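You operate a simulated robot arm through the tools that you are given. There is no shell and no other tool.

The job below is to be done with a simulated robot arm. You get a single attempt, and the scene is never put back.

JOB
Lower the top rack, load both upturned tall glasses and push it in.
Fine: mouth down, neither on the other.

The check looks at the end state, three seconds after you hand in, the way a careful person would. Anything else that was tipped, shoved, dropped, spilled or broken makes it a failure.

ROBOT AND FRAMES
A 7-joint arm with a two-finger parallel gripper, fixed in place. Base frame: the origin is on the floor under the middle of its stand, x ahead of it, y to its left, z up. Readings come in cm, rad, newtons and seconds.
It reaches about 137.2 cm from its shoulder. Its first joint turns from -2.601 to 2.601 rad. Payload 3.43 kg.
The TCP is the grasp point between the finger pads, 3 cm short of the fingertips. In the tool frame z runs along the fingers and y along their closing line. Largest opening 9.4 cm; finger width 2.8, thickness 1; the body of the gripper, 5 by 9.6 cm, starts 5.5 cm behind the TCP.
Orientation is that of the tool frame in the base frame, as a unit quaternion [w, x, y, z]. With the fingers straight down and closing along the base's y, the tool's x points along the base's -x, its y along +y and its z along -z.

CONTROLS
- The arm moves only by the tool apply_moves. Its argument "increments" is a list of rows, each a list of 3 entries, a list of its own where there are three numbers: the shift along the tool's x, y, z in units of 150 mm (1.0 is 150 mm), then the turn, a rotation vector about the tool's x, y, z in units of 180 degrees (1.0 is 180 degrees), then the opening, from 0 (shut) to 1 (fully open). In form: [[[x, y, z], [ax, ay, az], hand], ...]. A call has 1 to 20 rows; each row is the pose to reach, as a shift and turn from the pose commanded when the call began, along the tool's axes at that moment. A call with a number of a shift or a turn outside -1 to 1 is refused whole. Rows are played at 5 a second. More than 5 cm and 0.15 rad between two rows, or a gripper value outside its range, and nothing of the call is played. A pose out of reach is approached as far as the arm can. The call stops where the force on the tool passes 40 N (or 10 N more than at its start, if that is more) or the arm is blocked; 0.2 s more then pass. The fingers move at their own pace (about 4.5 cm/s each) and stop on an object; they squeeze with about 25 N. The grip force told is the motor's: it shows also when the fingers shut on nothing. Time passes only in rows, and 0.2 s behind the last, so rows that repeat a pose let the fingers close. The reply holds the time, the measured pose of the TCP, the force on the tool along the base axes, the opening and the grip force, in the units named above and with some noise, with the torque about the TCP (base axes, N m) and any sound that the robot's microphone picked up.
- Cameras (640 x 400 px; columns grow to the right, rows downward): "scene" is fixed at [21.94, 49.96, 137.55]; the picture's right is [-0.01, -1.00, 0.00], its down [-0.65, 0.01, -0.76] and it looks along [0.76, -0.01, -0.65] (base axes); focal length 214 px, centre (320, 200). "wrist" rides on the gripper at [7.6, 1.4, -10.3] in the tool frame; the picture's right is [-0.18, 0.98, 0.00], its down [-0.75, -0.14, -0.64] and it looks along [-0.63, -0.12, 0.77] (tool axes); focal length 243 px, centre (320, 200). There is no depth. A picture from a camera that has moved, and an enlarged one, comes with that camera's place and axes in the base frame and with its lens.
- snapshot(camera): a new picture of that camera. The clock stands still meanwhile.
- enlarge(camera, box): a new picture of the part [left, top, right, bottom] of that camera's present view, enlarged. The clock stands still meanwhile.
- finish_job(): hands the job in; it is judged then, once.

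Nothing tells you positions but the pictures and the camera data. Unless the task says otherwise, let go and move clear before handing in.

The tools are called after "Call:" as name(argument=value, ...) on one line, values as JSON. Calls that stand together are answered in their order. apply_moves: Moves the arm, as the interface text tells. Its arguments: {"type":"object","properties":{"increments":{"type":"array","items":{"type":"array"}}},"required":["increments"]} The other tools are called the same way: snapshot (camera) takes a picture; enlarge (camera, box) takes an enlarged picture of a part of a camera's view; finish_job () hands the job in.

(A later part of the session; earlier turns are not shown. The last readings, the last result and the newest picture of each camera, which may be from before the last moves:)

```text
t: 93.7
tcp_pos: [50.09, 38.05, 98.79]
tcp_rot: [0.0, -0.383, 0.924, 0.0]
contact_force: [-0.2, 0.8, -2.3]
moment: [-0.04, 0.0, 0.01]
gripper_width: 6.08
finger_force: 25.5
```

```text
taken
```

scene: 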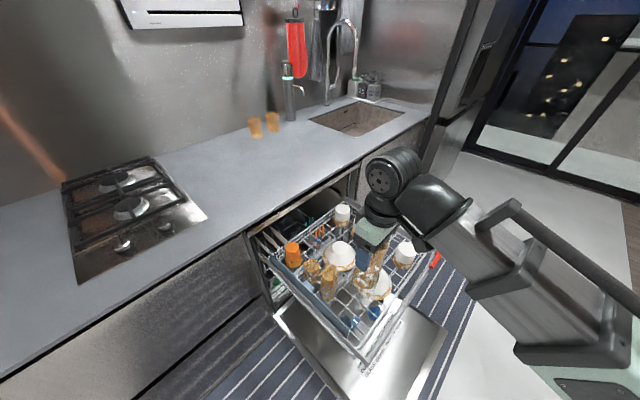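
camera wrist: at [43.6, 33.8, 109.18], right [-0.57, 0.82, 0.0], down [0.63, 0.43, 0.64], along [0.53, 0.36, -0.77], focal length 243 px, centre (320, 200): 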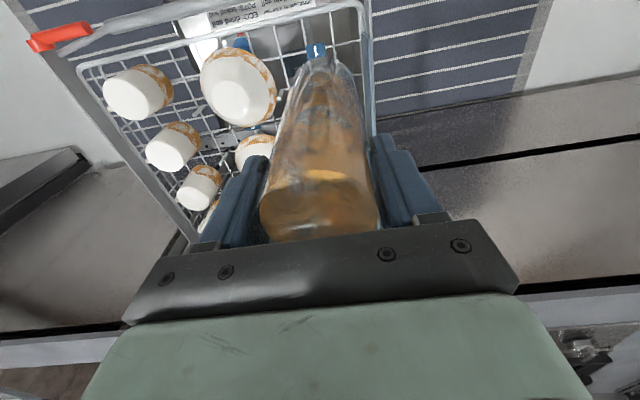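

Call:
apply_moves(increments=[[[0, 0.02, 0.15], [0, 0, 0], 0.35], [[0, 0.02, 0.35], [0, 0, 0], 0.35], [[0, 0.02, 0.55], [0, 0, 0], 0.35], [[0, 0.02, 0.75], [0, 0, 0], 0.35], [[0, 0.02, 0.95], [0, 0, 0], 0.35], [[0, 0.02, 0.95], [0, 0, 0], 0.35]])

Call:
snapshot(camera="wrist")

Call:
enlarge(camera="scene", box=[260, 180, 440, 340])

```text
t: 95.1
tcp_pos: [49.89, 38.22, 84.33]
tcp_rot: [-0.001, -0.383, 0.924, 0.001]
contact_force: [0.6, 0.2, -2.9]
moment: [0.0, 0.01, 0.02]
gripper_width: 6.07
finger_force: 25.4
```

```text
taken
camera wrist: at [43.49, 33.95, 94.77], right [-0.57, 0.82, 0.0], down [0.63, 0.43, 0.64], along [0.53, 0.36, -0.77], focal length 243 px, centre (320, 200)
```

wrist: 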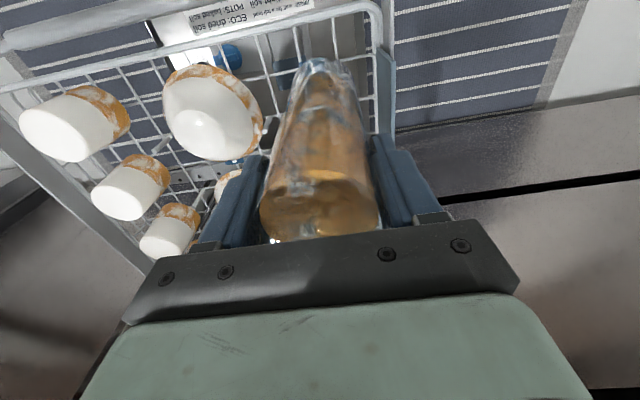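

```text
2.50 times, centred on (350, 260) of scene
camera zoom: at [21.94, 49.96, 137.55], right [-0.01, -1.0, 0.0], down [-0.65, 0.01, -0.76], along [0.76, -0.01, -0.65], focal length 536 px, centre (245, 50)
```

zoom: 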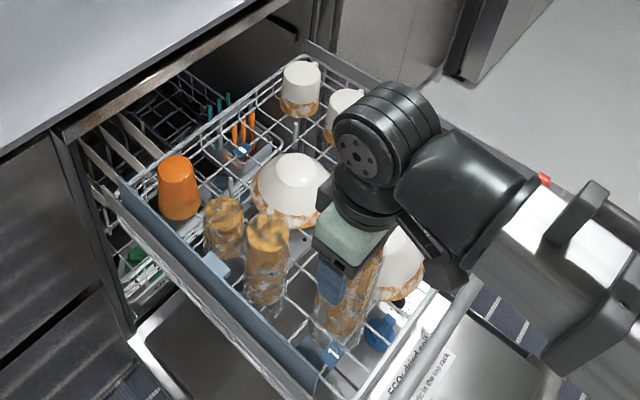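

Call:
apply_moves(increments=[[[0, 0, 0.12], [0, 0, 0], 0.35], [[0, 0, 0.25], [0, 0, 0], 0.35], [[0, 0, 0.38], [0, 0, 0], 0.35], [[0, 0, 0.5], [0, 0, 0], 0.35], [[0, 0, 0.58], [0, 0, 0], 0.35], [[0, 0, 0.607], [0, 0, 0], 0.35], [[0, 0, 0.607], [0, 0, 0], 0.35]])

Call:
enlarge(camera="wrist", box=[250, 20, 420, 160])

Call:
enlarge(camera="scene", box=[260, 180, 440, 340])

```text
t: 96.7
tcp_pos: [49.97, 38.35, 75.34]
tcp_rot: [-0.001, -0.383, 0.924, -0.002]
contact_force: [0.2, 0.8, -2.8]
moment: [0.02, 0.0, 0.0]
gripper_width: 6.04
finger_force: 25.2
```

```text
2.86 times, centred on (335, 90) of wrist
camera zoom: at [43.52, 33.98, 85.82], right [-0.57, 0.82, 0.0], down [0.63, 0.43, 0.64], along [0.53, 0.36, -0.77], focal length 693 px, centre (277, 514)
```

zoom: 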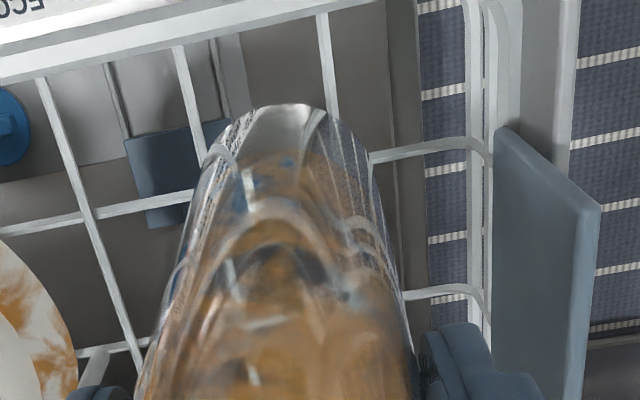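

```text
2.50 times, centred on (350, 260) of scene
camera zoom: at [21.94, 49.96, 137.55], right [-0.01, -1.0, 0.0], down [-0.65, 0.01, -0.76], along [0.76, -0.01, -0.65], focal length 536 px, centre (245, 50)
```

zoom: 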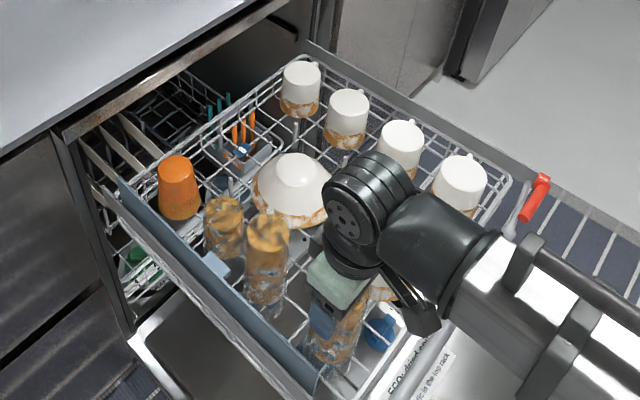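

Call:
apply_moves(increments=[[[-0.02, 0, 0.02], [0, 0, 0], 0.35], [[-0.035, 0, 0.04], [0, 0, 0], 0.35], [[-0.04, 0, 0.06], [0, 0, 0], 0.35], [[-0.04, 0, 0.08], [0, 0, 0], 0.35], [[-0.04, 0, 0.085], [0, 0, 0], 0.35]])

Call:
enlarge(camera="wrist", box=[250, 20, 420, 160])

```text
t: 97.9
tcp_pos: [50.23, 38.69, 74.16]
tcp_rot: [-0.001, -0.383, 0.924, 0.0]
contact_force: [0.0, 0.4, -3.3]
moment: [0.02, 0.0, -0.01]
gripper_width: 6.06
finger_force: 24.8
```

```text
2.86 times, centred on (335, 90) of wrist
camera zoom: at [43.89, 34.49, 84.54], right [-0.57, 0.82, 0.0], down [0.63, 0.43, 0.64], along [0.53, 0.36, -0.77], focal length 693 px, centre (277, 514)
```

zoom: 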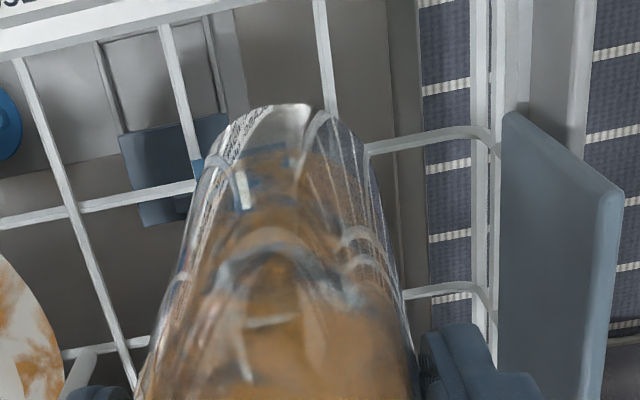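

Redoing the projection properly, bay 1's centre wire is at p≈61.75 and the glass is centred about 0.9 cm beyond it. I'll shift back 0.85 cm and then creep down.

Call:
apply_moves(increments=[[[0.02, 0, 0], [0, 0, 0], 0.35], [[0.04, 0, 0], [0, 0, 0], 0.35], [[0.057, 0, 0], [0, 0, 0], 0.35], [[0.057, 0, 0.006], [0, 0, 0], 0.35]])

Call:
enlarge(camera="wrist", box=[250, 20, 420, 160])

```text
t: 98.9
tcp_pos: [49.74, 38.16, 74.06]
tcp_rot: [-0.001, -0.384, 0.923, 0.0]
contact_force: [-0.6, -0.7, -2.8]
moment: [-0.01, -0.03, 0.01]
gripper_width: 6.04
finger_force: 25.0
```

```text
2.86 times, centred on (335, 90) of wrist
camera zoom: at [43.27, 33.91, 84.42], right [-0.57, 0.82, 0.0], down [0.63, 0.43, 0.64], along [0.53, 0.36, -0.77], focal length 693 px, centre (277, 514)
```

zoom: 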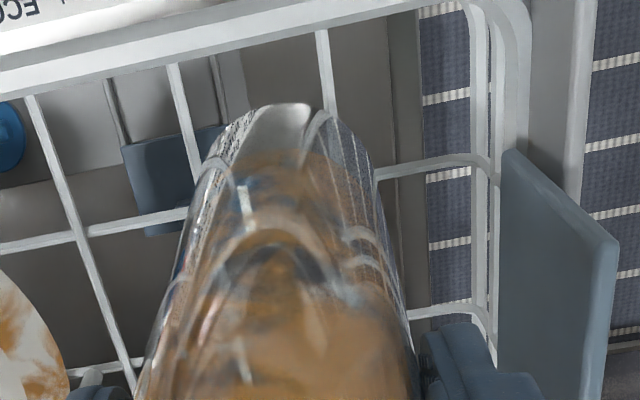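

The rim is now centred on the wire within a millimetre or so. I'll creep down to contact.

Call:
apply_moves(increments=[[[0, 0, 0.008], [0, 0, 0], 0.35], [[0, 0, 0.016], [0, 0, 0], 0.35], [[0, 0, 0.024], [0, 0, 0], 0.35], [[0, 0, 0.032], [0, 0, 0], 0.35]])

Call:
apply_moves(increments=[[[0, 0, 0.006], [0, 0, 0], 0.35], [[0, 0, 0.012], [0, 0, 0], 0.35]])

Call:
apply_moves(increments=[[[0, 0, 0.006], [0, 0, 0], 0.35], [[0, 0, 0.012], [0, 0, 0], 0.35]])

```text
t: 99.9
tcp_pos: [49.61, 38.2, 73.6]
tcp_rot: [-0.001, -0.384, 0.923, 0.0]
contact_force: [-0.8, -0.6, -2.7]
moment: [-0.03, -0.02, 0.01]
gripper_width: 6.03
finger_force: 24.7
```

```text
t: 100.5
tcp_pos: [49.73, 38.16, 73.39]
tcp_rot: [0.001, -0.384, 0.923, 0.0]
contact_force: [-2.6, 1.5, 19.0]
moment: [-0.41, -0.15, -0.11]
gripper_width: 6.05
finger_force: 24.9
```

```text
t: 101.1
tcp_pos: [49.65, 38.23, 73.23]
tcp_rot: [0.0, -0.384, 0.923, 0.0]
contact_force: [-0.8, -0.3, 19.1]
moment: [-0.61, -0.32, -0.03]
gripper_width: 6.05
finger_force: 25.0
```

Contact at about the same height as before. I'll ease off and release gradually.

Call:
apply_moves(increments=[[[0, 0, -0.006], [0, 0, 0], 0.35], [[0, 0, -0.009], [0, 0, 0], 0.35]])

Call:
enlarge(camera="wrist", box=[250, 20, 420, 160])

Call:
enlarge(camera="scene", box=[280, 220, 400, 340])

```text
t: 101.7
tcp_pos: [49.67, 38.23, 73.37]
tcp_rot: [-0.001, -0.384, 0.923, 0.0]
contact_force: [-0.1, 0.6, -2.2]
moment: [0.04, 0.02, -0.02]
gripper_width: 6.01
finger_force: 24.5
```

```text
2.86 times, centred on (335, 90) of wrist
camera zoom: at [43.32, 33.83, 83.76], right [-0.57, 0.82, 0.0], down [0.63, 0.43, 0.64], along [0.53, 0.36, -0.77], focal length 693 px, centre (277, 514)
```

zoom: 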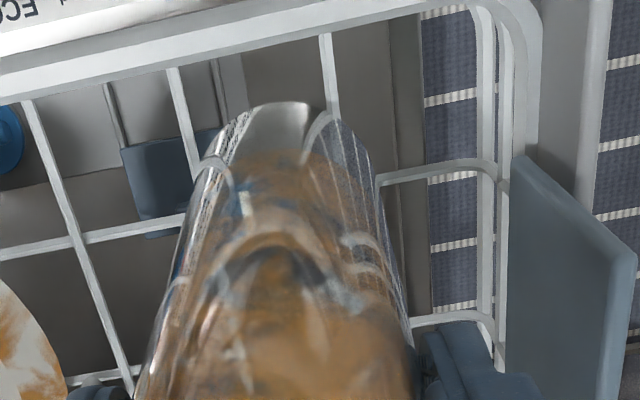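

```text
3.33 times, centred on (340, 280) of scene
camera zoom: at [21.94, 49.96, 137.55], right [-0.01, -1.0, 0.0], down [-0.65, 0.01, -0.76], along [0.76, -0.01, -0.65], focal length 715 px, centre (253, -67)
```

zoom: 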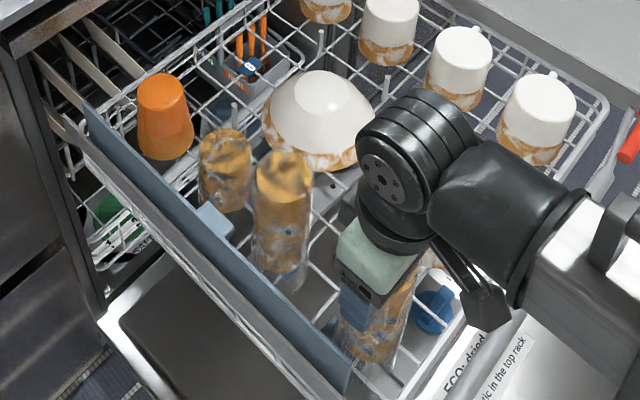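

Call:
apply_moves(increments=[[[0, 0, 0.005], [0, 0, 0], 0.35], [[0, 0, 0.005], [0, 0, 0], 0.35]])

Call:
apply_moves(increments=[[[0, 0, 0], [0, 0, 0], 0.66], [[0, 0, 0], [0, 0, 0], 0.69], [[0, 0, 0], [0, 0, 0], 0.73], [[0, 0, 0], [0, 0, 0], 0.78], [[0, 0, 0], [0, 0, 0], 0.82], [[0, 0, 0], [0, 0, 0], 0.82]])

Call:
enlarge(camera="wrist", box=[200, 20, 440, 240])

Call:
enlarge(camera="scene", box=[280, 220, 400, 340])

```text
t: 102.3
tcp_pos: [49.7, 38.1, 73.29]
tcp_rot: [-0.001, -0.384, 0.923, -0.001]
contact_force: [-0.6, -0.2, -2.2]
moment: [-0.03, -0.03, 0.03]
gripper_width: 6.03
finger_force: 25.0
```

```text
t: 103.7
tcp_pos: [49.69, 38.28, 73.32]
tcp_rot: [-0.001, -0.384, 0.924, -0.001]
contact_force: [-0.5, 0.1, -0.2]
moment: [0.04, 0.0, 0.0]
gripper_width: 7.71
finger_force: 0.0
```

```text
1.82 times, centred on (320, 130) of wrist
camera zoom: at [43.3, 33.79, 83.73], right [-0.57, 0.82, 0.0], down [0.63, 0.43, 0.64], along [0.53, 0.36, -0.77], focal length 441 px, centre (320, 327)
```

zoom: 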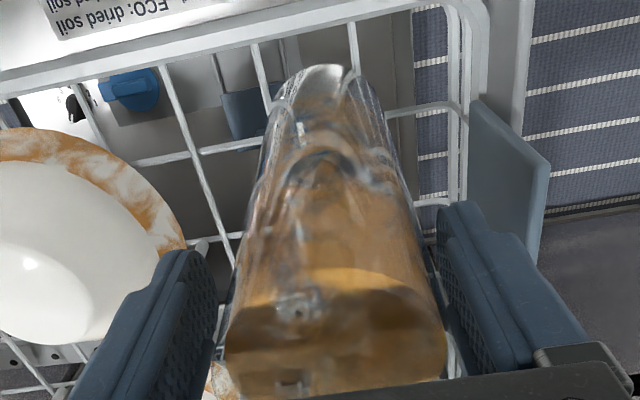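

```text
3.33 times, centred on (340, 280) of scene
camera zoom: at [21.94, 49.96, 137.55], right [-0.01, -1.0, 0.0], down [-0.65, 0.01, -0.76], along [0.76, -0.01, -0.65], focal length 715 px, centre (253, -67)
```

zoom: 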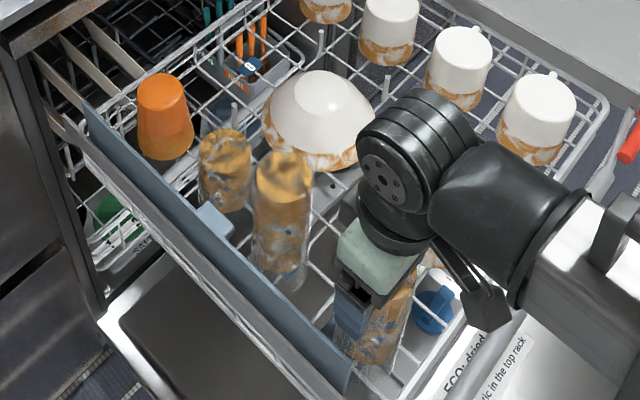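

The second glass is standing too. I'll rise straight up, clear of it.

Call:
apply_moves(increments=[[[0, 0, -0.05], [0, 0, 0], 0.85], [[0, 0, -0.15], [0, 0, 0], 0.85], [[0, 0, -0.3], [0, 0, 0], 0.85], [[0, 0, -0.5], [0, 0, 0], 0.85], [[0, 0, -0.75], [0, 0, 0], 0.85], [[0, 0, -1], [0, 0, 0], 0.85]])

Call:
apply_moves(increments=[[[0.1, -0.2, -0.1], [0, 0, 0], 0.5], [[0.2, -0.4, -0.2], [0, 0, 0], 0.2], [[0.3, -0.6, -0.3], [0, 0, 0], 0], [[0.4, -0.8, -0.4], [0, 0, 0], 0], [[0.5, -1, -0.4], [0, 0, 0], 0]])

Call:
snapshot(camera="scene")

Call:
enlarge(camera="scene", box=[260, 200, 420, 360])

Call:
snapshot(camera="wrist")

```text
t: 105.1
tcp_pos: [49.84, 38.51, 88.13]
tcp_rot: [-0.001, -0.383, 0.924, -0.001]
contact_force: [0.0, -0.1, 0.9]
moment: [0.03, -0.03, -0.01]
gripper_width: 7.98
finger_force: 0.0
```

```text
t: 106.3
tcp_pos: [55.33, 22.54, 94.49]
tcp_rot: [0.0, -0.384, 0.924, -0.001]
contact_force: [0.4, -0.1, -0.9]
moment: [-0.01, 0.01, 0.03]
gripper_width: 0.0
finger_force: 20.7
```

```text
taken
```

scene: 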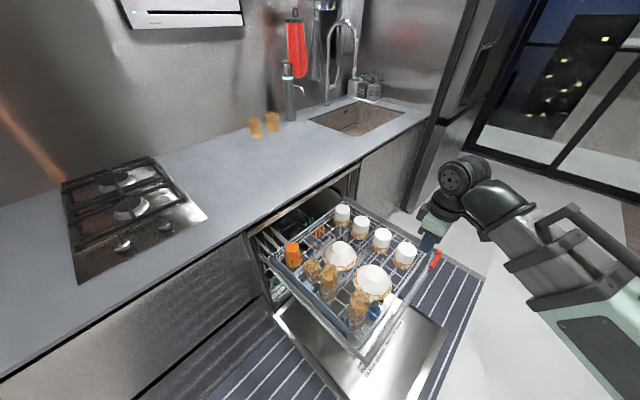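

```text
2.50 times, centred on (340, 280) of scene
camera zoom: at [21.94, 49.96, 137.55], right [-0.01, -1.0, 0.0], down [-0.65, 0.01, -0.76], along [0.76, -0.01, -0.65], focal length 536 px, centre (270, 0)
```

zoom: 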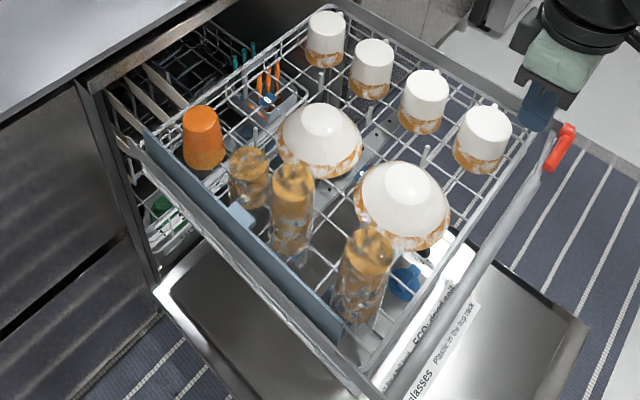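

```text
taken
camera wrist: at [48.82, 18.08, 104.89], right [-0.57, 0.82, 0.0], down [0.63, 0.43, 0.64], along [0.53, 0.36, -0.77], focal length 243 px, centre (320, 200)
```

wrist: 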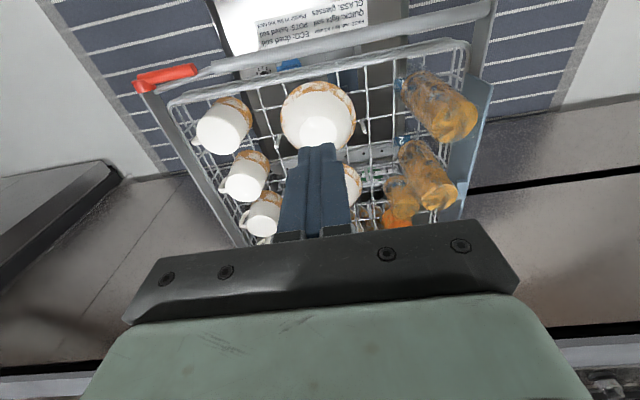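

Both tall glasses stand mouth down in bays 1 and 2, apart from each other, with tops at z≈77 against an opening edge near z≈84. Next is pushing the rack in by its front bar, so I'll measure that bar.

Call:
enlarge(camera="wrist", box=[120, 0, 500, 200])

Call:
enlarge(camera="scene", box=[340, 230, 460, 380])

Call:
enlarge(camera="scene", box=[230, 170, 400, 290])

```text
1.68 times, centred on (310, 100) of wrist
camera zoom: at [48.82, 18.08, 104.89], right [-0.57, 0.82, 0.0], down [0.63, 0.43, 0.64], along [0.53, 0.36, -0.77], focal length 409 px, centre (337, 368)
```

zoom: 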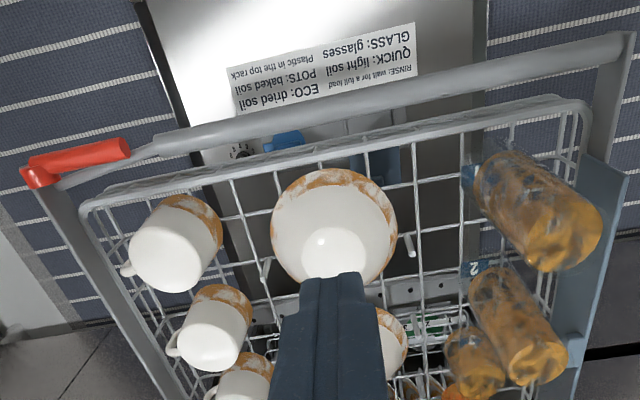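

```text
2.67 times, centred on (400, 305) of scene
camera zoom: at [21.94, 49.96, 137.55], right [-0.01, -1.0, 0.0], down [-0.65, 0.01, -0.76], along [0.76, -0.01, -0.65], focal length 572 px, centre (107, -80)
```

zoom: 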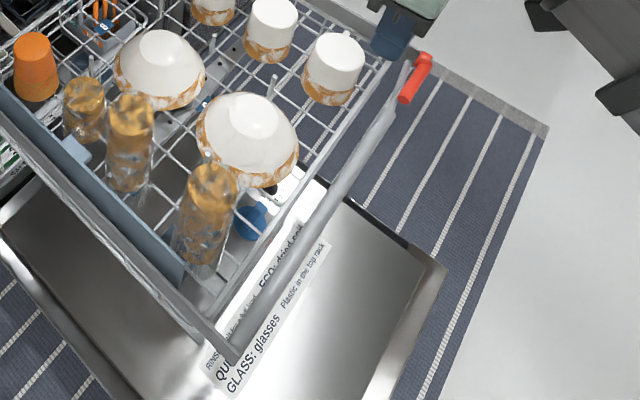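

```text
3.33 times, centred on (315, 230) of scene
camera zoom: at [21.94, 49.96, 137.55], right [-0.01, -1.0, 0.0], down [-0.65, 0.01, -0.76], along [0.76, -0.01, -0.65], focal length 715 px, centre (337, 100)
```

zoom: 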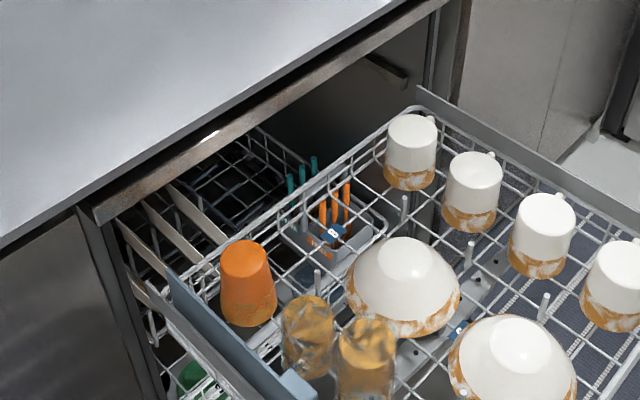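

The front bar runs sideways at p≈52.8, z≈65, and its sleeve is about 2.6 cm thick. I'll bring the closed fingers down in front of it near the middle, left of the lever.

Call:
apply_moves(increments=[[[0.2, -0.1, 0], [0, 0, 0], 0], [[0.4, -0.2, 0], [0, 0, 0], 0], [[0.6, -0.32, 0.1], [0, 0, 0], 0], [[0.6, -0.32, 0.35], [0, 0, 0], 0], [[0.6, -0.32, 0.6], [0, 0, 0], 0], [[0.6, -0.32, 0.85], [0, 0, 0], 0], [[0.6, -0.32, 0.85], [0, 0, 0], 0]])

Call:
snapshot(camera="wrist")

Call:
snapshot(camera="scene")

```text
t: 107.9
tcp_pos: [53.97, 13.02, 81.55]
tcp_rot: [-0.001, -0.383, 0.924, 0.0]
contact_force: [-0.1, -1.1, -0.7]
moment: [0.04, 0.01, 0.0]
gripper_width: 0.0
finger_force: 25.5
out of reach, approached as far as the arm can: row 3, 4, 5, 6, 7
```

```text
taken
camera wrist: at [47.64, 8.58, 92.0], right [-0.57, 0.82, 0.0], down [0.63, 0.43, 0.64], along [0.53, 0.36, -0.77], focal length 243 px, centre (320, 200)
```

wrist: 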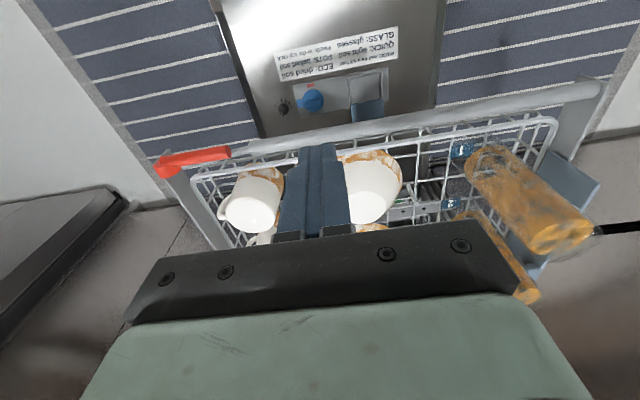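

```text
taken
```

scene: 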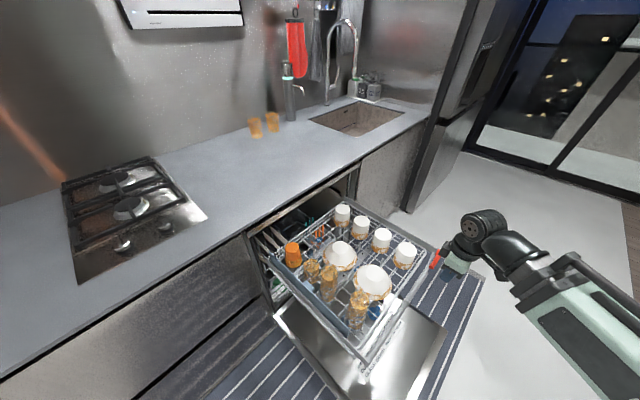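

The arm can't fold much closer than this here, so I'll shift right along the bar to about l=-36, which is still clear of the lever tip, and go down there.

Call:
apply_moves(increments=[[[0, -0.16, 0], [0, 0, 0], 0], [[0, -0.32, 0], [0, 0, 0], 0], [[0, -0.47, 0], [0, 0, 0], 0], [[0, -0.47, 0.2], [0, 0, 0], 0], [[0, -0.47, 0.4], [0, 0, 0], 0], [[0, -0.47, 0.4], [0, 0, 0], 0]])

Call:
snapshot(camera="wrist")

Call:
enlarge(camera="scene", box=[330, 190, 500, 370])

```text
t: 109.3
tcp_pos: [58.89, 8.58, 75.28]
tcp_rot: [-0.001, -0.382, 0.924, 0.0]
contact_force: [0.1, -0.6, -0.1]
moment: [0.01, -0.04, 0.0]
gripper_width: 0.0
finger_force: 25.4
```

```text
taken
camera wrist: at [52.48, 4.12, 85.72], right [-0.57, 0.82, 0.0], down [0.63, 0.43, 0.64], along [0.53, 0.36, -0.77], focal length 243 px, centre (320, 200)
```

wrist: 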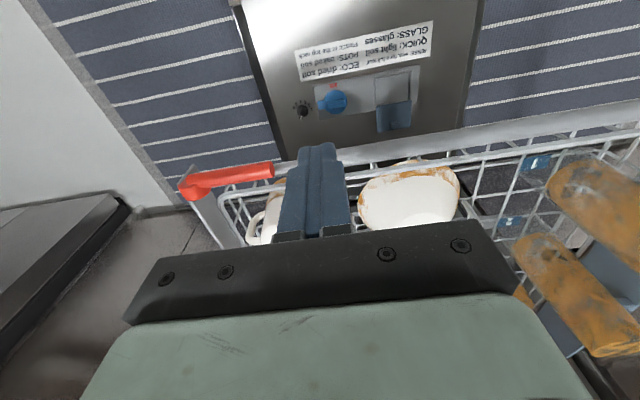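

```text
2.22 times, centred on (415, 280) of scene
camera zoom: at [21.94, 49.96, 137.55], right [-0.01, -1.0, 0.0], down [-0.65, 0.01, -0.76], along [0.76, -0.01, -0.65], focal length 477 px, centre (109, 22)
```

zoom: 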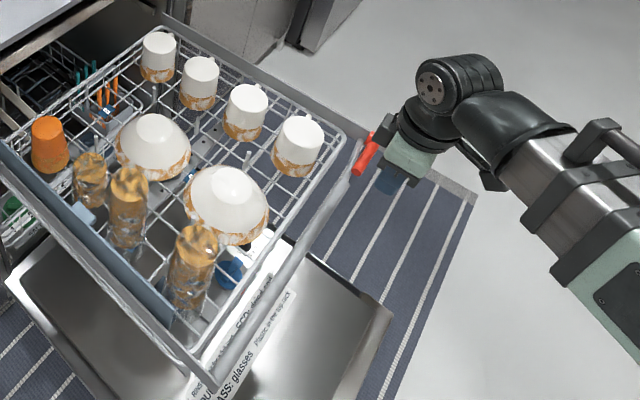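

Call:
apply_moves(increments=[[[0, 0, 0.2], [0, 0, 0], 0], [[0, 0, 0.4], [0, 0, 0], 0], [[0, 0, 0.55], [0, 0, 0], 0], [[0, 0, 0.65], [0, 0, 0], 0], [[0, 0, 0.65], [0, 0, 0], 0]])

Call:
snapshot(camera="wrist")

Call:
enlarge(camera="scene", box=[330, 190, 500, 370])

```text
t: 110.5
tcp_pos: [58.94, 8.23, 65.68]
tcp_rot: [-0.001, -0.384, 0.923, 0.0]
contact_force: [-0.4, -0.3, -0.5]
moment: [0.02, -0.03, -0.03]
gripper_width: 0.0
finger_force: 24.9
```

```text
taken
camera wrist: at [52.61, 3.87, 75.97], right [-0.57, 0.82, 0.0], down [0.63, 0.43, 0.64], along [0.53, 0.36, -0.77], focal length 243 px, centre (320, 200)
```

wrist: 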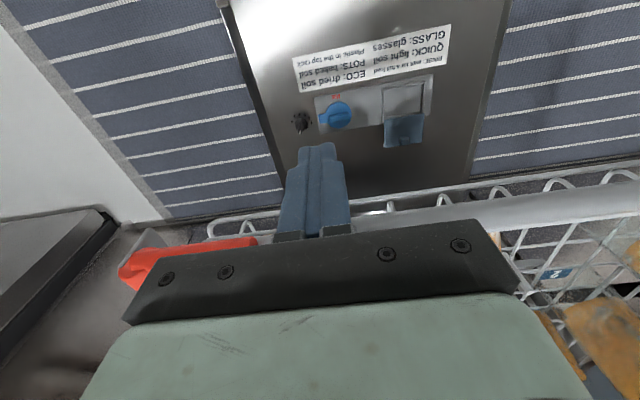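

```text
2.22 times, centred on (415, 280) of scene
camera zoom: at [21.94, 49.96, 137.55], right [-0.01, -1.0, 0.0], down [-0.65, 0.01, -0.76], along [0.76, -0.01, -0.65], focal length 477 px, centre (109, 22)
```

zoom: 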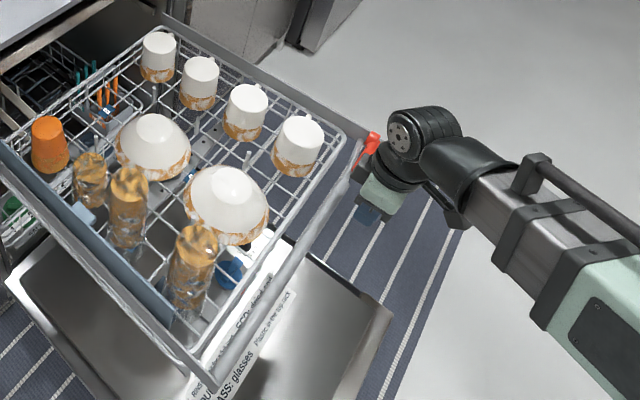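

The fingers are in front of the bar. I'll move in slowly until they touch it.

Call:
apply_moves(increments=[[[-0.03, 0, 0], [0, 0, 0], 0], [[-0.06, 0, 0], [0, 0, 0], 0], [[-0.09, 0, 0], [0, 0, 0], 0], [[-0.12, 0, 0], [0, 0, 0], 0], [[-0.14, 0, 0], [0, 0, 0], 0], [[-0.16, 0, 0], [0, 0, 0], 0], [[-0.18, 0, 0], [0, 0, 0], 0], [[-0.2, 0, 0], [0, 0, 0], 0], [[-0.22, 0, 0], [0, 0, 0], 0], [[-0.24, 0, 0], [0, 0, 0], 0]])

Call:
enlarge(camera="scene", box=[260, 190, 450, 370])

Call:
snapshot(camera="wrist")

```text
t: 112.7
tcp_pos: [61.54, 10.62, 65.91]
tcp_rot: [-0.001, -0.383, 0.924, 0.0]
contact_force: [-0.7, -0.4, -0.3]
moment: [0.03, 0.01, 0.01]
gripper_width: 0.0
finger_force: 25.0
```

```text
2.22 times, centred on (355, 280) of scene
camera zoom: at [21.94, 49.96, 137.55], right [-0.01, -1.0, 0.0], down [-0.65, 0.01, -0.76], along [0.76, -0.01, -0.65], focal length 477 px, centre (242, 22)
```

zoom: 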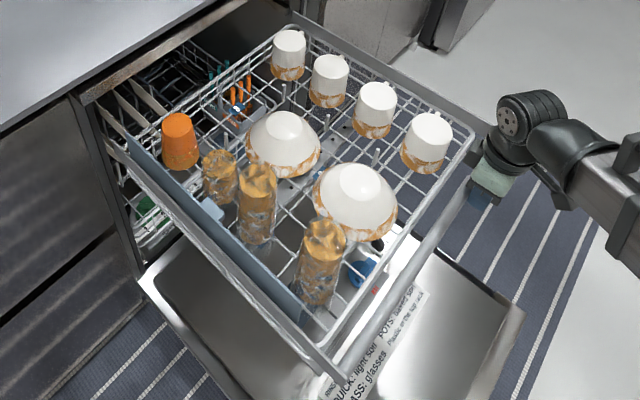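

```text
taken
camera wrist: at [55.08, 6.23, 76.31], right [-0.57, 0.82, 0.0], down [0.63, 0.43, 0.64], along [0.53, 0.36, -0.77], focal length 243 px, centre (320, 200)
```

wrist: 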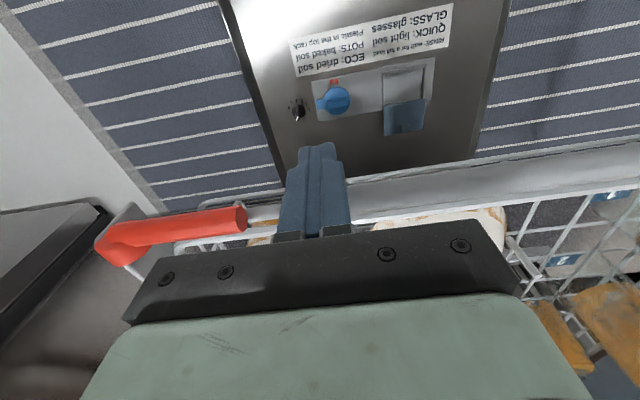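

Call:
apply_moves(increments=[[[-0.025, 0, 0], [0, 0, 0], 0], [[-0.05, 0, 0], [0, 0, 0], 0], [[-0.075, 0, 0], [0, 0, 0], 0], [[-0.1, 0, 0], [0, 0, 0], 0], [[-0.125, 0, 0], [0, 0, 0], 0], [[-0.15, 0, 0], [0, 0, 0], 0], [[-0.175, 0, 0], [0, 0, 0], 0], [[-0.2, 0, 0], [0, 0, 0], 0], [[-0.225, 0, 0], [0, 0, 0], 0], [[-0.25, 0, 0], [0, 0, 0], 0], [[-0.275, 0, 0], [0, 0, 0], 0], [[-0.3, 0, 0], [0, 0, 0], 0]])

Call:
enlarge(camera="scene", box=[260, 190, 450, 370])

Call:
snapshot(camera="wrist")

```text
t: 115.3
tcp_pos: [64.71, 13.82, 65.94]
tcp_rot: [0.0, -0.384, 0.923, 0.001]
contact_force: [0.3, 0.2, 0.1]
moment: [0.0, 0.02, 0.02]
gripper_width: 0.01
finger_force: 24.6
```

```text
2.22 times, centred on (355, 280) of scene
camera zoom: at [21.94, 49.96, 137.55], right [-0.01, -1.0, 0.0], down [-0.65, 0.01, -0.76], along [0.76, -0.01, -0.65], focal length 477 px, centre (242, 22)
```

zoom: 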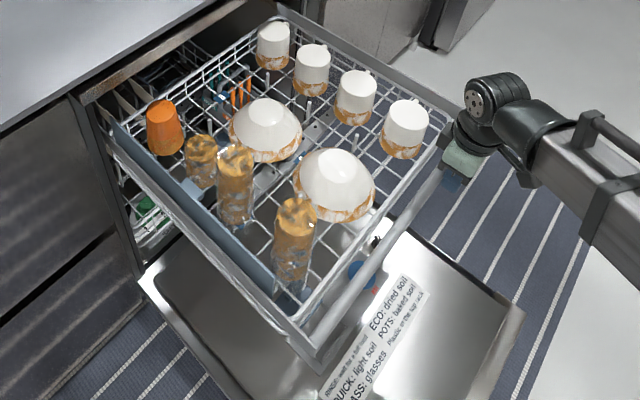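

```text
taken
camera wrist: at [58.3, 9.51, 76.29], right [-0.57, 0.82, 0.0], down [0.63, 0.43, 0.64], along [0.53, 0.36, -0.77], focal length 243 px, centre (320, 200)
```

wrist: 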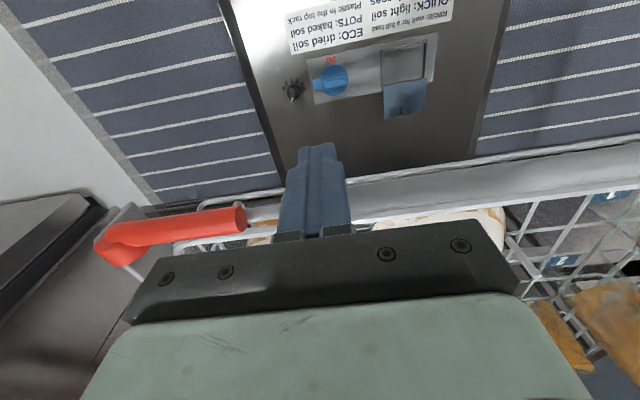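

The rack glides in and both glasses stay upright. I'll continue at the same gentle pace.

Call:
apply_moves(increments=[[[-0.025, 0, 0], [0, 0, 0], 0], [[-0.055, 0, 0], [0, 0, 0], 0], [[-0.085, 0, 0], [0, 0, 0], 0], [[-0.115, 0, 0], [0, 0, 0], 0], [[-0.145, 0, 0], [0, 0, 0], 0], [[-0.175, 0, 0], [0, 0, 0], 0], [[-0.205, 0, 0], [0, 0, 0], 0], [[-0.235, 0, 0], [0, 0, 0], 0], [[-0.265, 0, 0], [0, 0, 0], 0], [[-0.295, 0, 0], [0, 0, 0], 0], [[-0.325, 0, 0], [0, 0, 0], 0], [[-0.355, 0, 0], [0, 0, 0], 0], [[-0.385, 0, 0], [0, 0, 0], 0], [[-0.415, 0, 0], [0, 0, 0], 0], [[-0.445, 0, 0], [0, 0, 0], 0], [[-0.475, 0, 0], [0, 0, 0], 0], [[-0.505, 0, 0], [0, 0, 0], 0], [[-0.535, 0, 0], [0, 0, 0], 0], [[-0.56, 0, 0], [0, 0, 0], 0], [[-0.58, 0, 0], [0, 0, 0], 0]])

Call:
snapshot(camera="scene")

Call:
enlarge(camera="scene", box=[240, 170, 430, 350])

Call:
snapshot(camera="wrist")

```text
t: 119.5
tcp_pos: [70.86, 20.06, 65.78]
tcp_rot: [0.001, -0.383, 0.924, 0.0]
contact_force: [-1.0, -0.4, -0.1]
moment: [0.02, -0.01, 0.01]
gripper_width: 0.0
finger_force: 25.2
```

```text
taken
```

scene: 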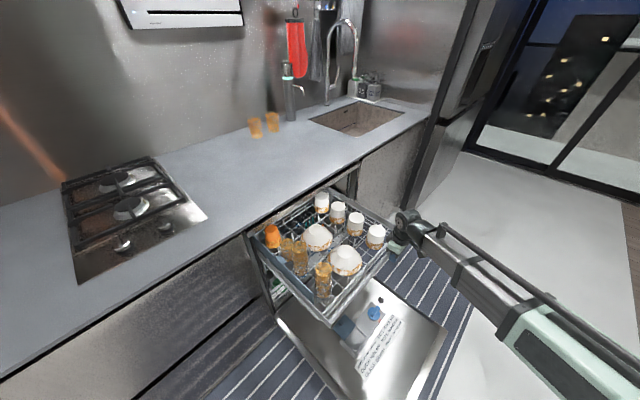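

```text
2.22 times, centred on (335, 260) of scene
camera zoom: at [21.94, 49.96, 137.55], right [-0.01, -1.0, 0.0], down [-0.65, 0.01, -0.76], along [0.76, -0.01, -0.65], focal length 477 px, centre (287, 67)
```

zoom: 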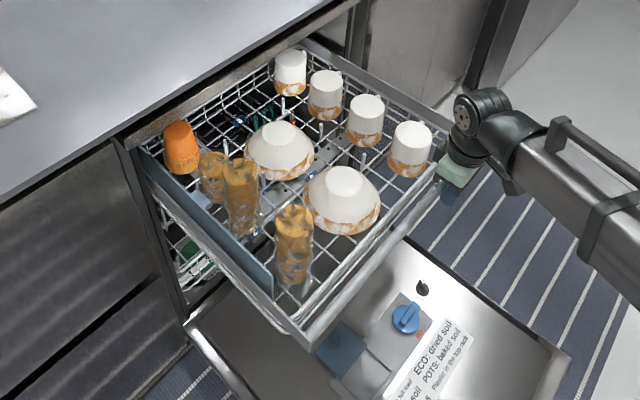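

```text
taken
camera wrist: at [64.39, 15.73, 76.27], right [-0.57, 0.82, 0.0], down [0.63, 0.43, 0.64], along [0.53, 0.36, -0.77], focal length 243 px, centre (320, 200)
```

wrist: 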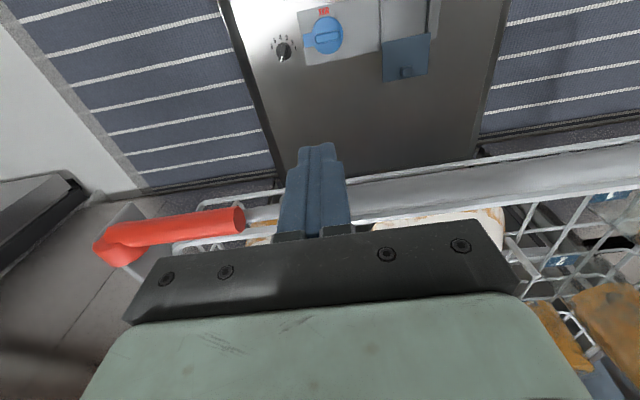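

Everything still moves together. The glass tops should clear the opening by several centimetres, so I'll push on.

Call:
apply_moves(increments=[[[-0.025, 0, 0], [0, 0, 0], 0], [[-0.055, 0, 0], [0, 0, 0], 0], [[-0.085, 0, 0], [0, 0, 0], 0], [[-0.115, 0, 0], [0, 0, 0], 0], [[-0.145, 0, 0], [0, 0, 0], 0], [[-0.175, 0, 0], [0, 0, 0], 0], [[-0.205, 0, 0], [0, 0, 0], 0], [[-0.235, 0, 0], [0, 0, 0], 0], [[-0.265, 0, 0], [0, 0, 0], 0], [[-0.295, 0, 0], [0, 0, 0], 0], [[-0.325, 0, 0], [0, 0, 0], 0], [[-0.355, 0, 0], [0, 0, 0], 0], [[-0.385, 0, 0], [0, 0, 0], 0], [[-0.415, 0, 0], [0, 0, 0], 0], [[-0.445, 0, 0], [0, 0, 0], 0], [[-0.475, 0, 0], [0, 0, 0], 0], [[-0.505, 0, 0], [0, 0, 0], 0], [[-0.535, 0, 0], [0, 0, 0], 0], [[-0.56, 0, 0], [0, 0, 0], 0], [[-0.58, 0, 0], [0, 0, 0], 0]])

Call:
enlarge(camera="scene", box=[240, 170, 430, 350])

Call:
snapshot(camera="wrist")

```text
t: 123.7
tcp_pos: [76.87, 26.13, 65.71]
tcp_rot: [-0.001, -0.384, 0.923, -0.001]
contact_force: [-0.6, -0.3, -0.1]
moment: [0.0, 0.01, -0.02]
gripper_width: 0.01
finger_force: 25.0
```

```text
2.22 times, centred on (335, 260) of scene
camera zoom: at [21.94, 49.96, 137.55], right [-0.01, -1.0, 0.0], down [-0.65, 0.01, -0.76], along [0.76, -0.01, -0.65], focal length 477 px, centre (287, 67)
```

zoom: 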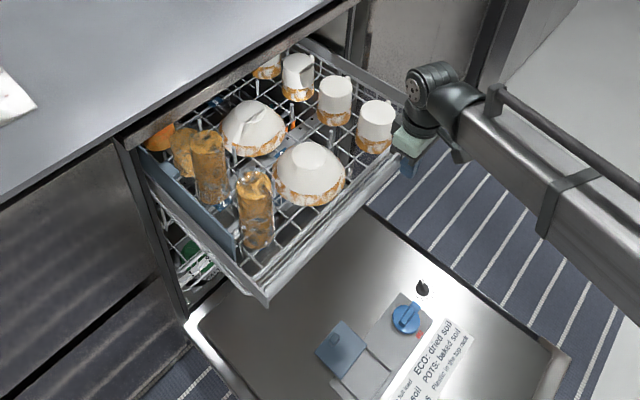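

```text
taken
camera wrist: at [70.46, 21.79, 76.22], right [-0.57, 0.82, 0.0], down [0.63, 0.43, 0.64], along [0.53, 0.36, -0.77], focal length 243 px, centre (320, 200)
```

wrist: 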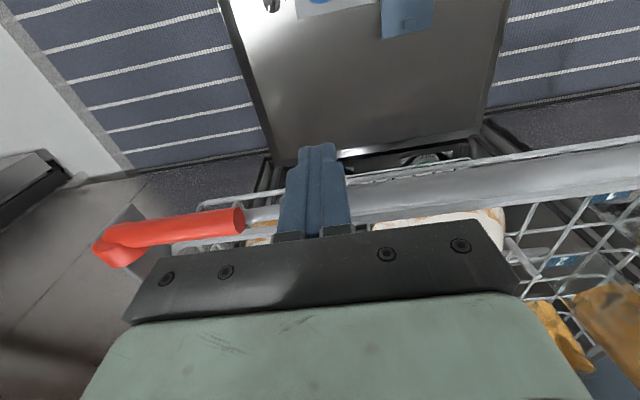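

Glass 1 is now right at the opening edge. I'll zoom in to confirm its top clears the frame before going on.

Call:
enlarge(camera="scene", box=[285, 190, 365, 260])

Call:
enlarge(camera="scene", box=[285, 210, 345, 270])

```text
5.71 times, centred on (325, 225) of scene
camera zoom: at [21.94, 49.96, 137.55], right [-0.01, -1.0, 0.0], down [-0.65, 0.01, -0.76], along [0.76, -0.01, -0.65], focal length 1226 px, centre (291, 57)
```

zoom: 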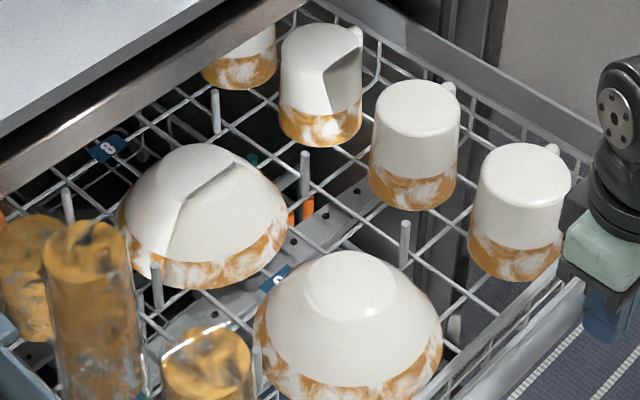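

```text
6.67 times, centred on (315, 240) of scene
camera zoom: at [21.94, 49.96, 137.55], right [-0.01, -1.0, 0.0], down [-0.65, 0.01, -0.76], along [0.76, -0.01, -0.65], focal length 1430 px, centre (353, -67)
```

zoom: 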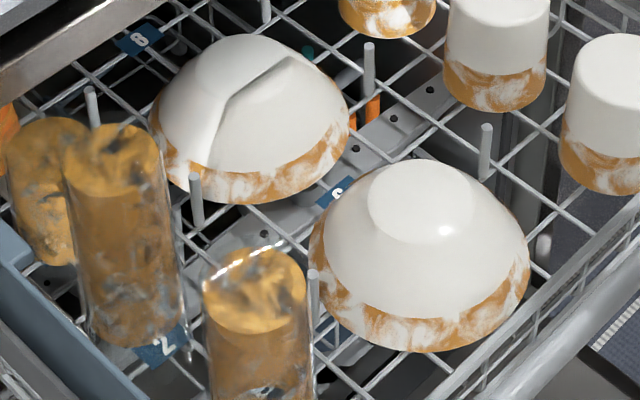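

Glass 1's top is at z≈77.5 against a frame edge near z≈84, so it clears. To finish the push without the gripper hitting the counter, I'll back off slightly and tilt the fingers forward. That also lets the wrist camera look into the tub.

Call:
apply_moves(increments=[[[0.1, 0, 0], [0, 0, 0], 0], [[0.25, 0, 0], [0, 0, 0], 0], [[0.25, 0, 0], [0, -0.03, 0], 0], [[0.25, 0, 0], [0, -0.07, 0], 0], [[0.25, 0, 0], [0, -0.11, 0], 0], [[0.25, 0, 0], [0, -0.15, 0], 0], [[0.25, 0, 0], [0, -0.19, 0], 0], [[0.25, 0, 0], [0, -0.222, 0], 0], [[0.25, 0, 0], [0, -0.222, 0], 0]])

Call:
snapshot(camera="wrist")

Call:
snapshot(camera="scene")

```text
t: 125.7
tcp_pos: [74.3, 23.44, 65.76]
tcp_rot: [0.315, -0.36, 0.868, 0.131]
contact_force: [1.3, -0.5, -0.5]
moment: [0.02, 0.0, 0.02]
gripper_width: 0.02
finger_force: 24.7
```

```text
taken
camera wrist: at [64.42, 15.7, 68.87], right [-0.6, 0.79, 0.12], down [0.22, 0.02, 0.98], along [0.77, 0.61, -0.18], focal length 243 px, centre (320, 200)
```

wrist: 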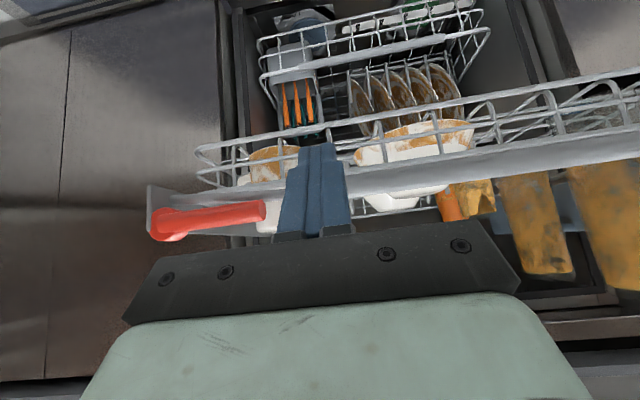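

```text
taken
```

scene: 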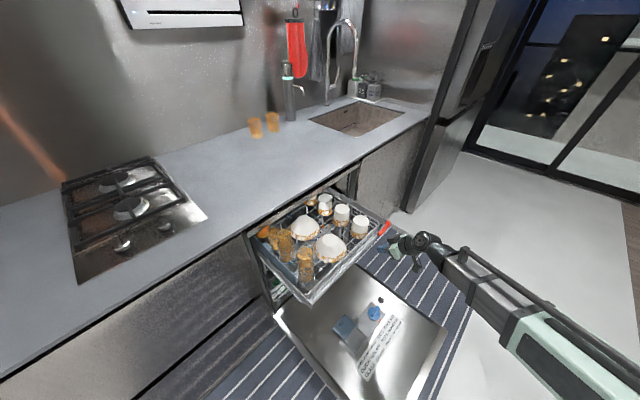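

Call:
enlarge(camera="wrist", box=[420, 140, 640, 380])

Call:
enlarge(camera="wrist", box=[180, 60, 500, 240])

```text
1.67 times, centred on (530, 260) of wrist
camera zoom: at [64.42, 15.7, 68.87], right [-0.6, 0.79, 0.12], down [0.22, 0.02, 0.98], along [0.77, 0.61, -0.18], focal length 404 px, centre (-30, 100)
```

zoom: 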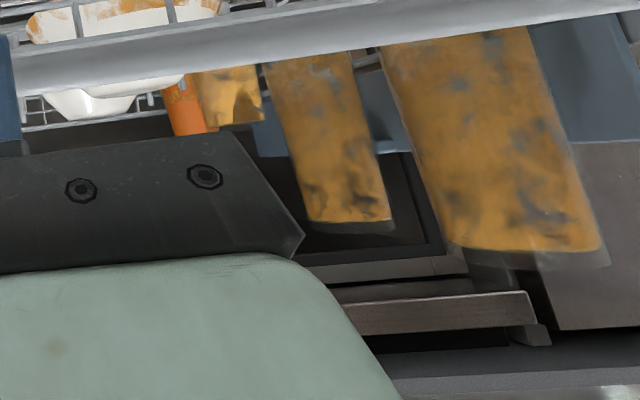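

```text
2.00 times, centred on (340, 150) of wrist
camera zoom: at [64.42, 15.7, 68.87], right [-0.6, 0.79, 0.12], down [0.22, 0.02, 0.98], along [0.77, 0.61, -0.18], focal length 485 px, centre (280, 300)
```

zoom: 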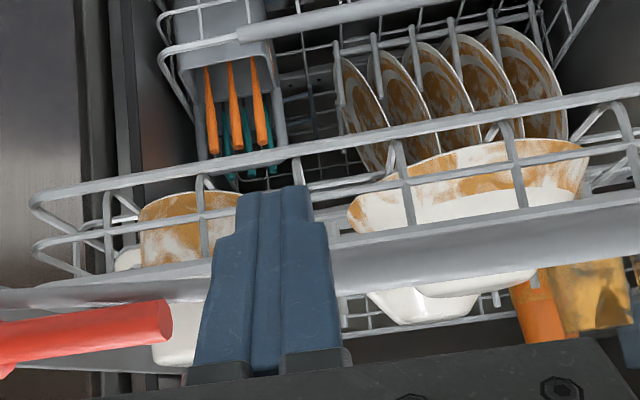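

From this view the opening's top edge is at z≈79–80, about 2 cm above the glass tops, and the plates in the lower rack are well below the basket. I'll set the tilted fingers against the bar and continue pushing in slowly.

Call:
apply_moves(increments=[[[-0.004, 0, 0.075], [0, 0, 0], 0], [[-0.008, 0, 0.15], [0, 0, 0], 0], [[-0.0125, 0, 0.2237], [0, 0, 0], 0], [[-0.0325, 0, 0.2405], [0, 0, 0], 0], [[-0.0525, 0, 0.2573], [0, 0, 0], 0], [[-0.0725, 0, 0.2741], [0, 0, 0], 0], [[-0.0925, 0, 0.2909], [0, 0, 0], 0], [[-0.1125, 0, 0.3077], [0, 0, 0], 0], [[-0.1325, 0, 0.3245], [0, 0, 0], 0], [[-0.1525, 0, 0.3413], [0, 0, 0], 0], [[-0.1725, 0, 0.3581], [0, 0, 0], 0], [[-0.1925, 0, 0.3749], [0, 0, 0], 0]])

Call:
snapshot(camera="wrist")

Call:
enlarge(camera="scene", box=[240, 170, 430, 350])

```text
t: 128.3
tcp_pos: [78.62, 27.67, 63.27]
tcp_rot: [0.315, -0.36, 0.868, 0.131]
contact_force: [0.6, -0.6, -0.8]
moment: [-0.01, 0.0, -0.03]
gripper_width: 0.0
finger_force: 25.1
```

```text
taken
camera wrist: at [68.67, 19.86, 66.39], right [-0.6, 0.79, 0.12], down [0.22, 0.02, 0.98], along [0.77, 0.61, -0.18], focal length 243 px, centre (320, 200)
```

wrist: 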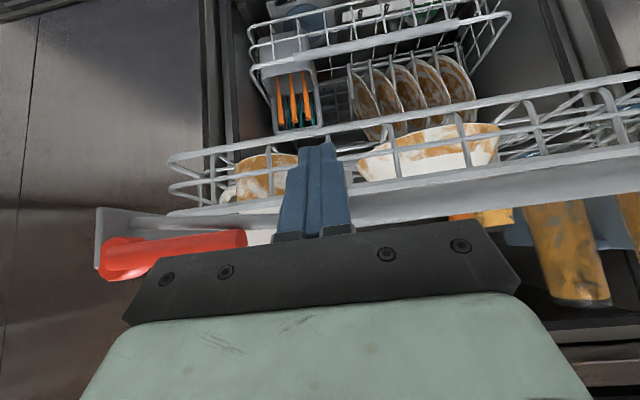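

```text
2.22 times, centred on (335, 260) of scene
camera zoom: at [21.94, 49.96, 137.55], right [-0.01, -1.0, 0.0], down [-0.65, 0.01, -0.76], along [0.76, -0.01, -0.65], focal length 477 px, centre (287, 67)
```

zoom: 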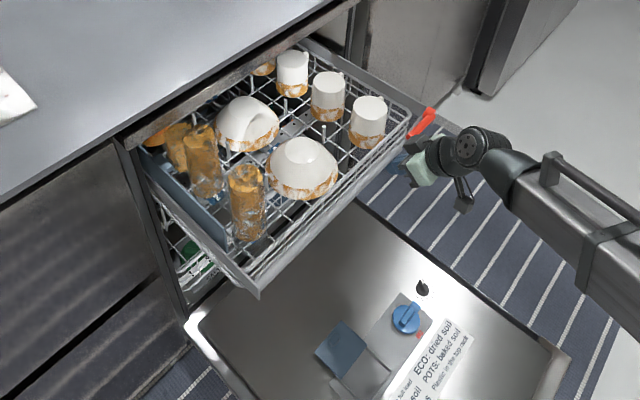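

Call:
apply_moves(increments=[[[-0.015, 0, 0.0126], [0, 0, 0], 0], [[-0.035, 0, 0.0294], [0, 0, 0], 0], [[-0.055, 0, 0.0462], [0, 0, 0], 0], [[-0.075, 0, 0.063], [0, 0, 0], 0], [[-0.095, 0, 0.0798], [0, 0, 0], 0], [[-0.115, 0, 0.0966], [0, 0, 0], 0], [[-0.135, 0, 0.1134], [0, 0, 0], 0], [[-0.155, 0, 0.1302], [0, 0, 0], 0], [[-0.175, 0, 0.147], [0, 0, 0], 0], [[-0.195, 0, 0.1638], [0, 0, 0], 0], [[-0.215, 0, 0.1806], [0, 0, 0], 0]])

Call:
snapshot(camera="wrist")

Call:
enlarge(camera="scene", box=[240, 170, 430, 350])

```text
t: 130.7
tcp_pos: [81.36, 30.59, 63.38]
tcp_rot: [0.315, -0.359, 0.869, 0.13]
contact_force: [0.2, -1.6, -0.8]
moment: [0.02, 0.02, 0.01]
gripper_width: 0.02
finger_force: 25.0
```

```text
taken
camera wrist: at [71.6, 22.84, 66.4], right [-0.6, 0.79, 0.12], down [0.22, 0.02, 0.98], along [0.77, 0.61, -0.18], focal length 243 px, centre (320, 200)
```

wrist: 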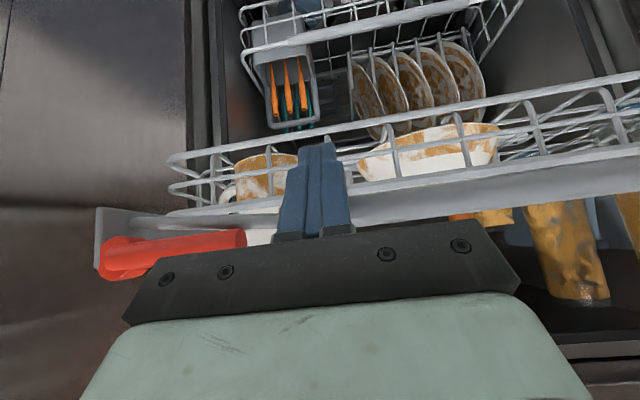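

```text
2.22 times, centred on (335, 260) of scene
camera zoom: at [21.94, 49.96, 137.55], right [-0.01, -1.0, 0.0], down [-0.65, 0.01, -0.76], along [0.76, -0.01, -0.65], focal length 477 px, centre (287, 67)
```

zoom: 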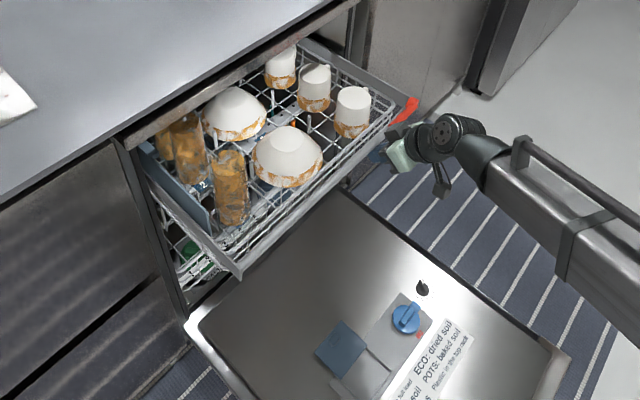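

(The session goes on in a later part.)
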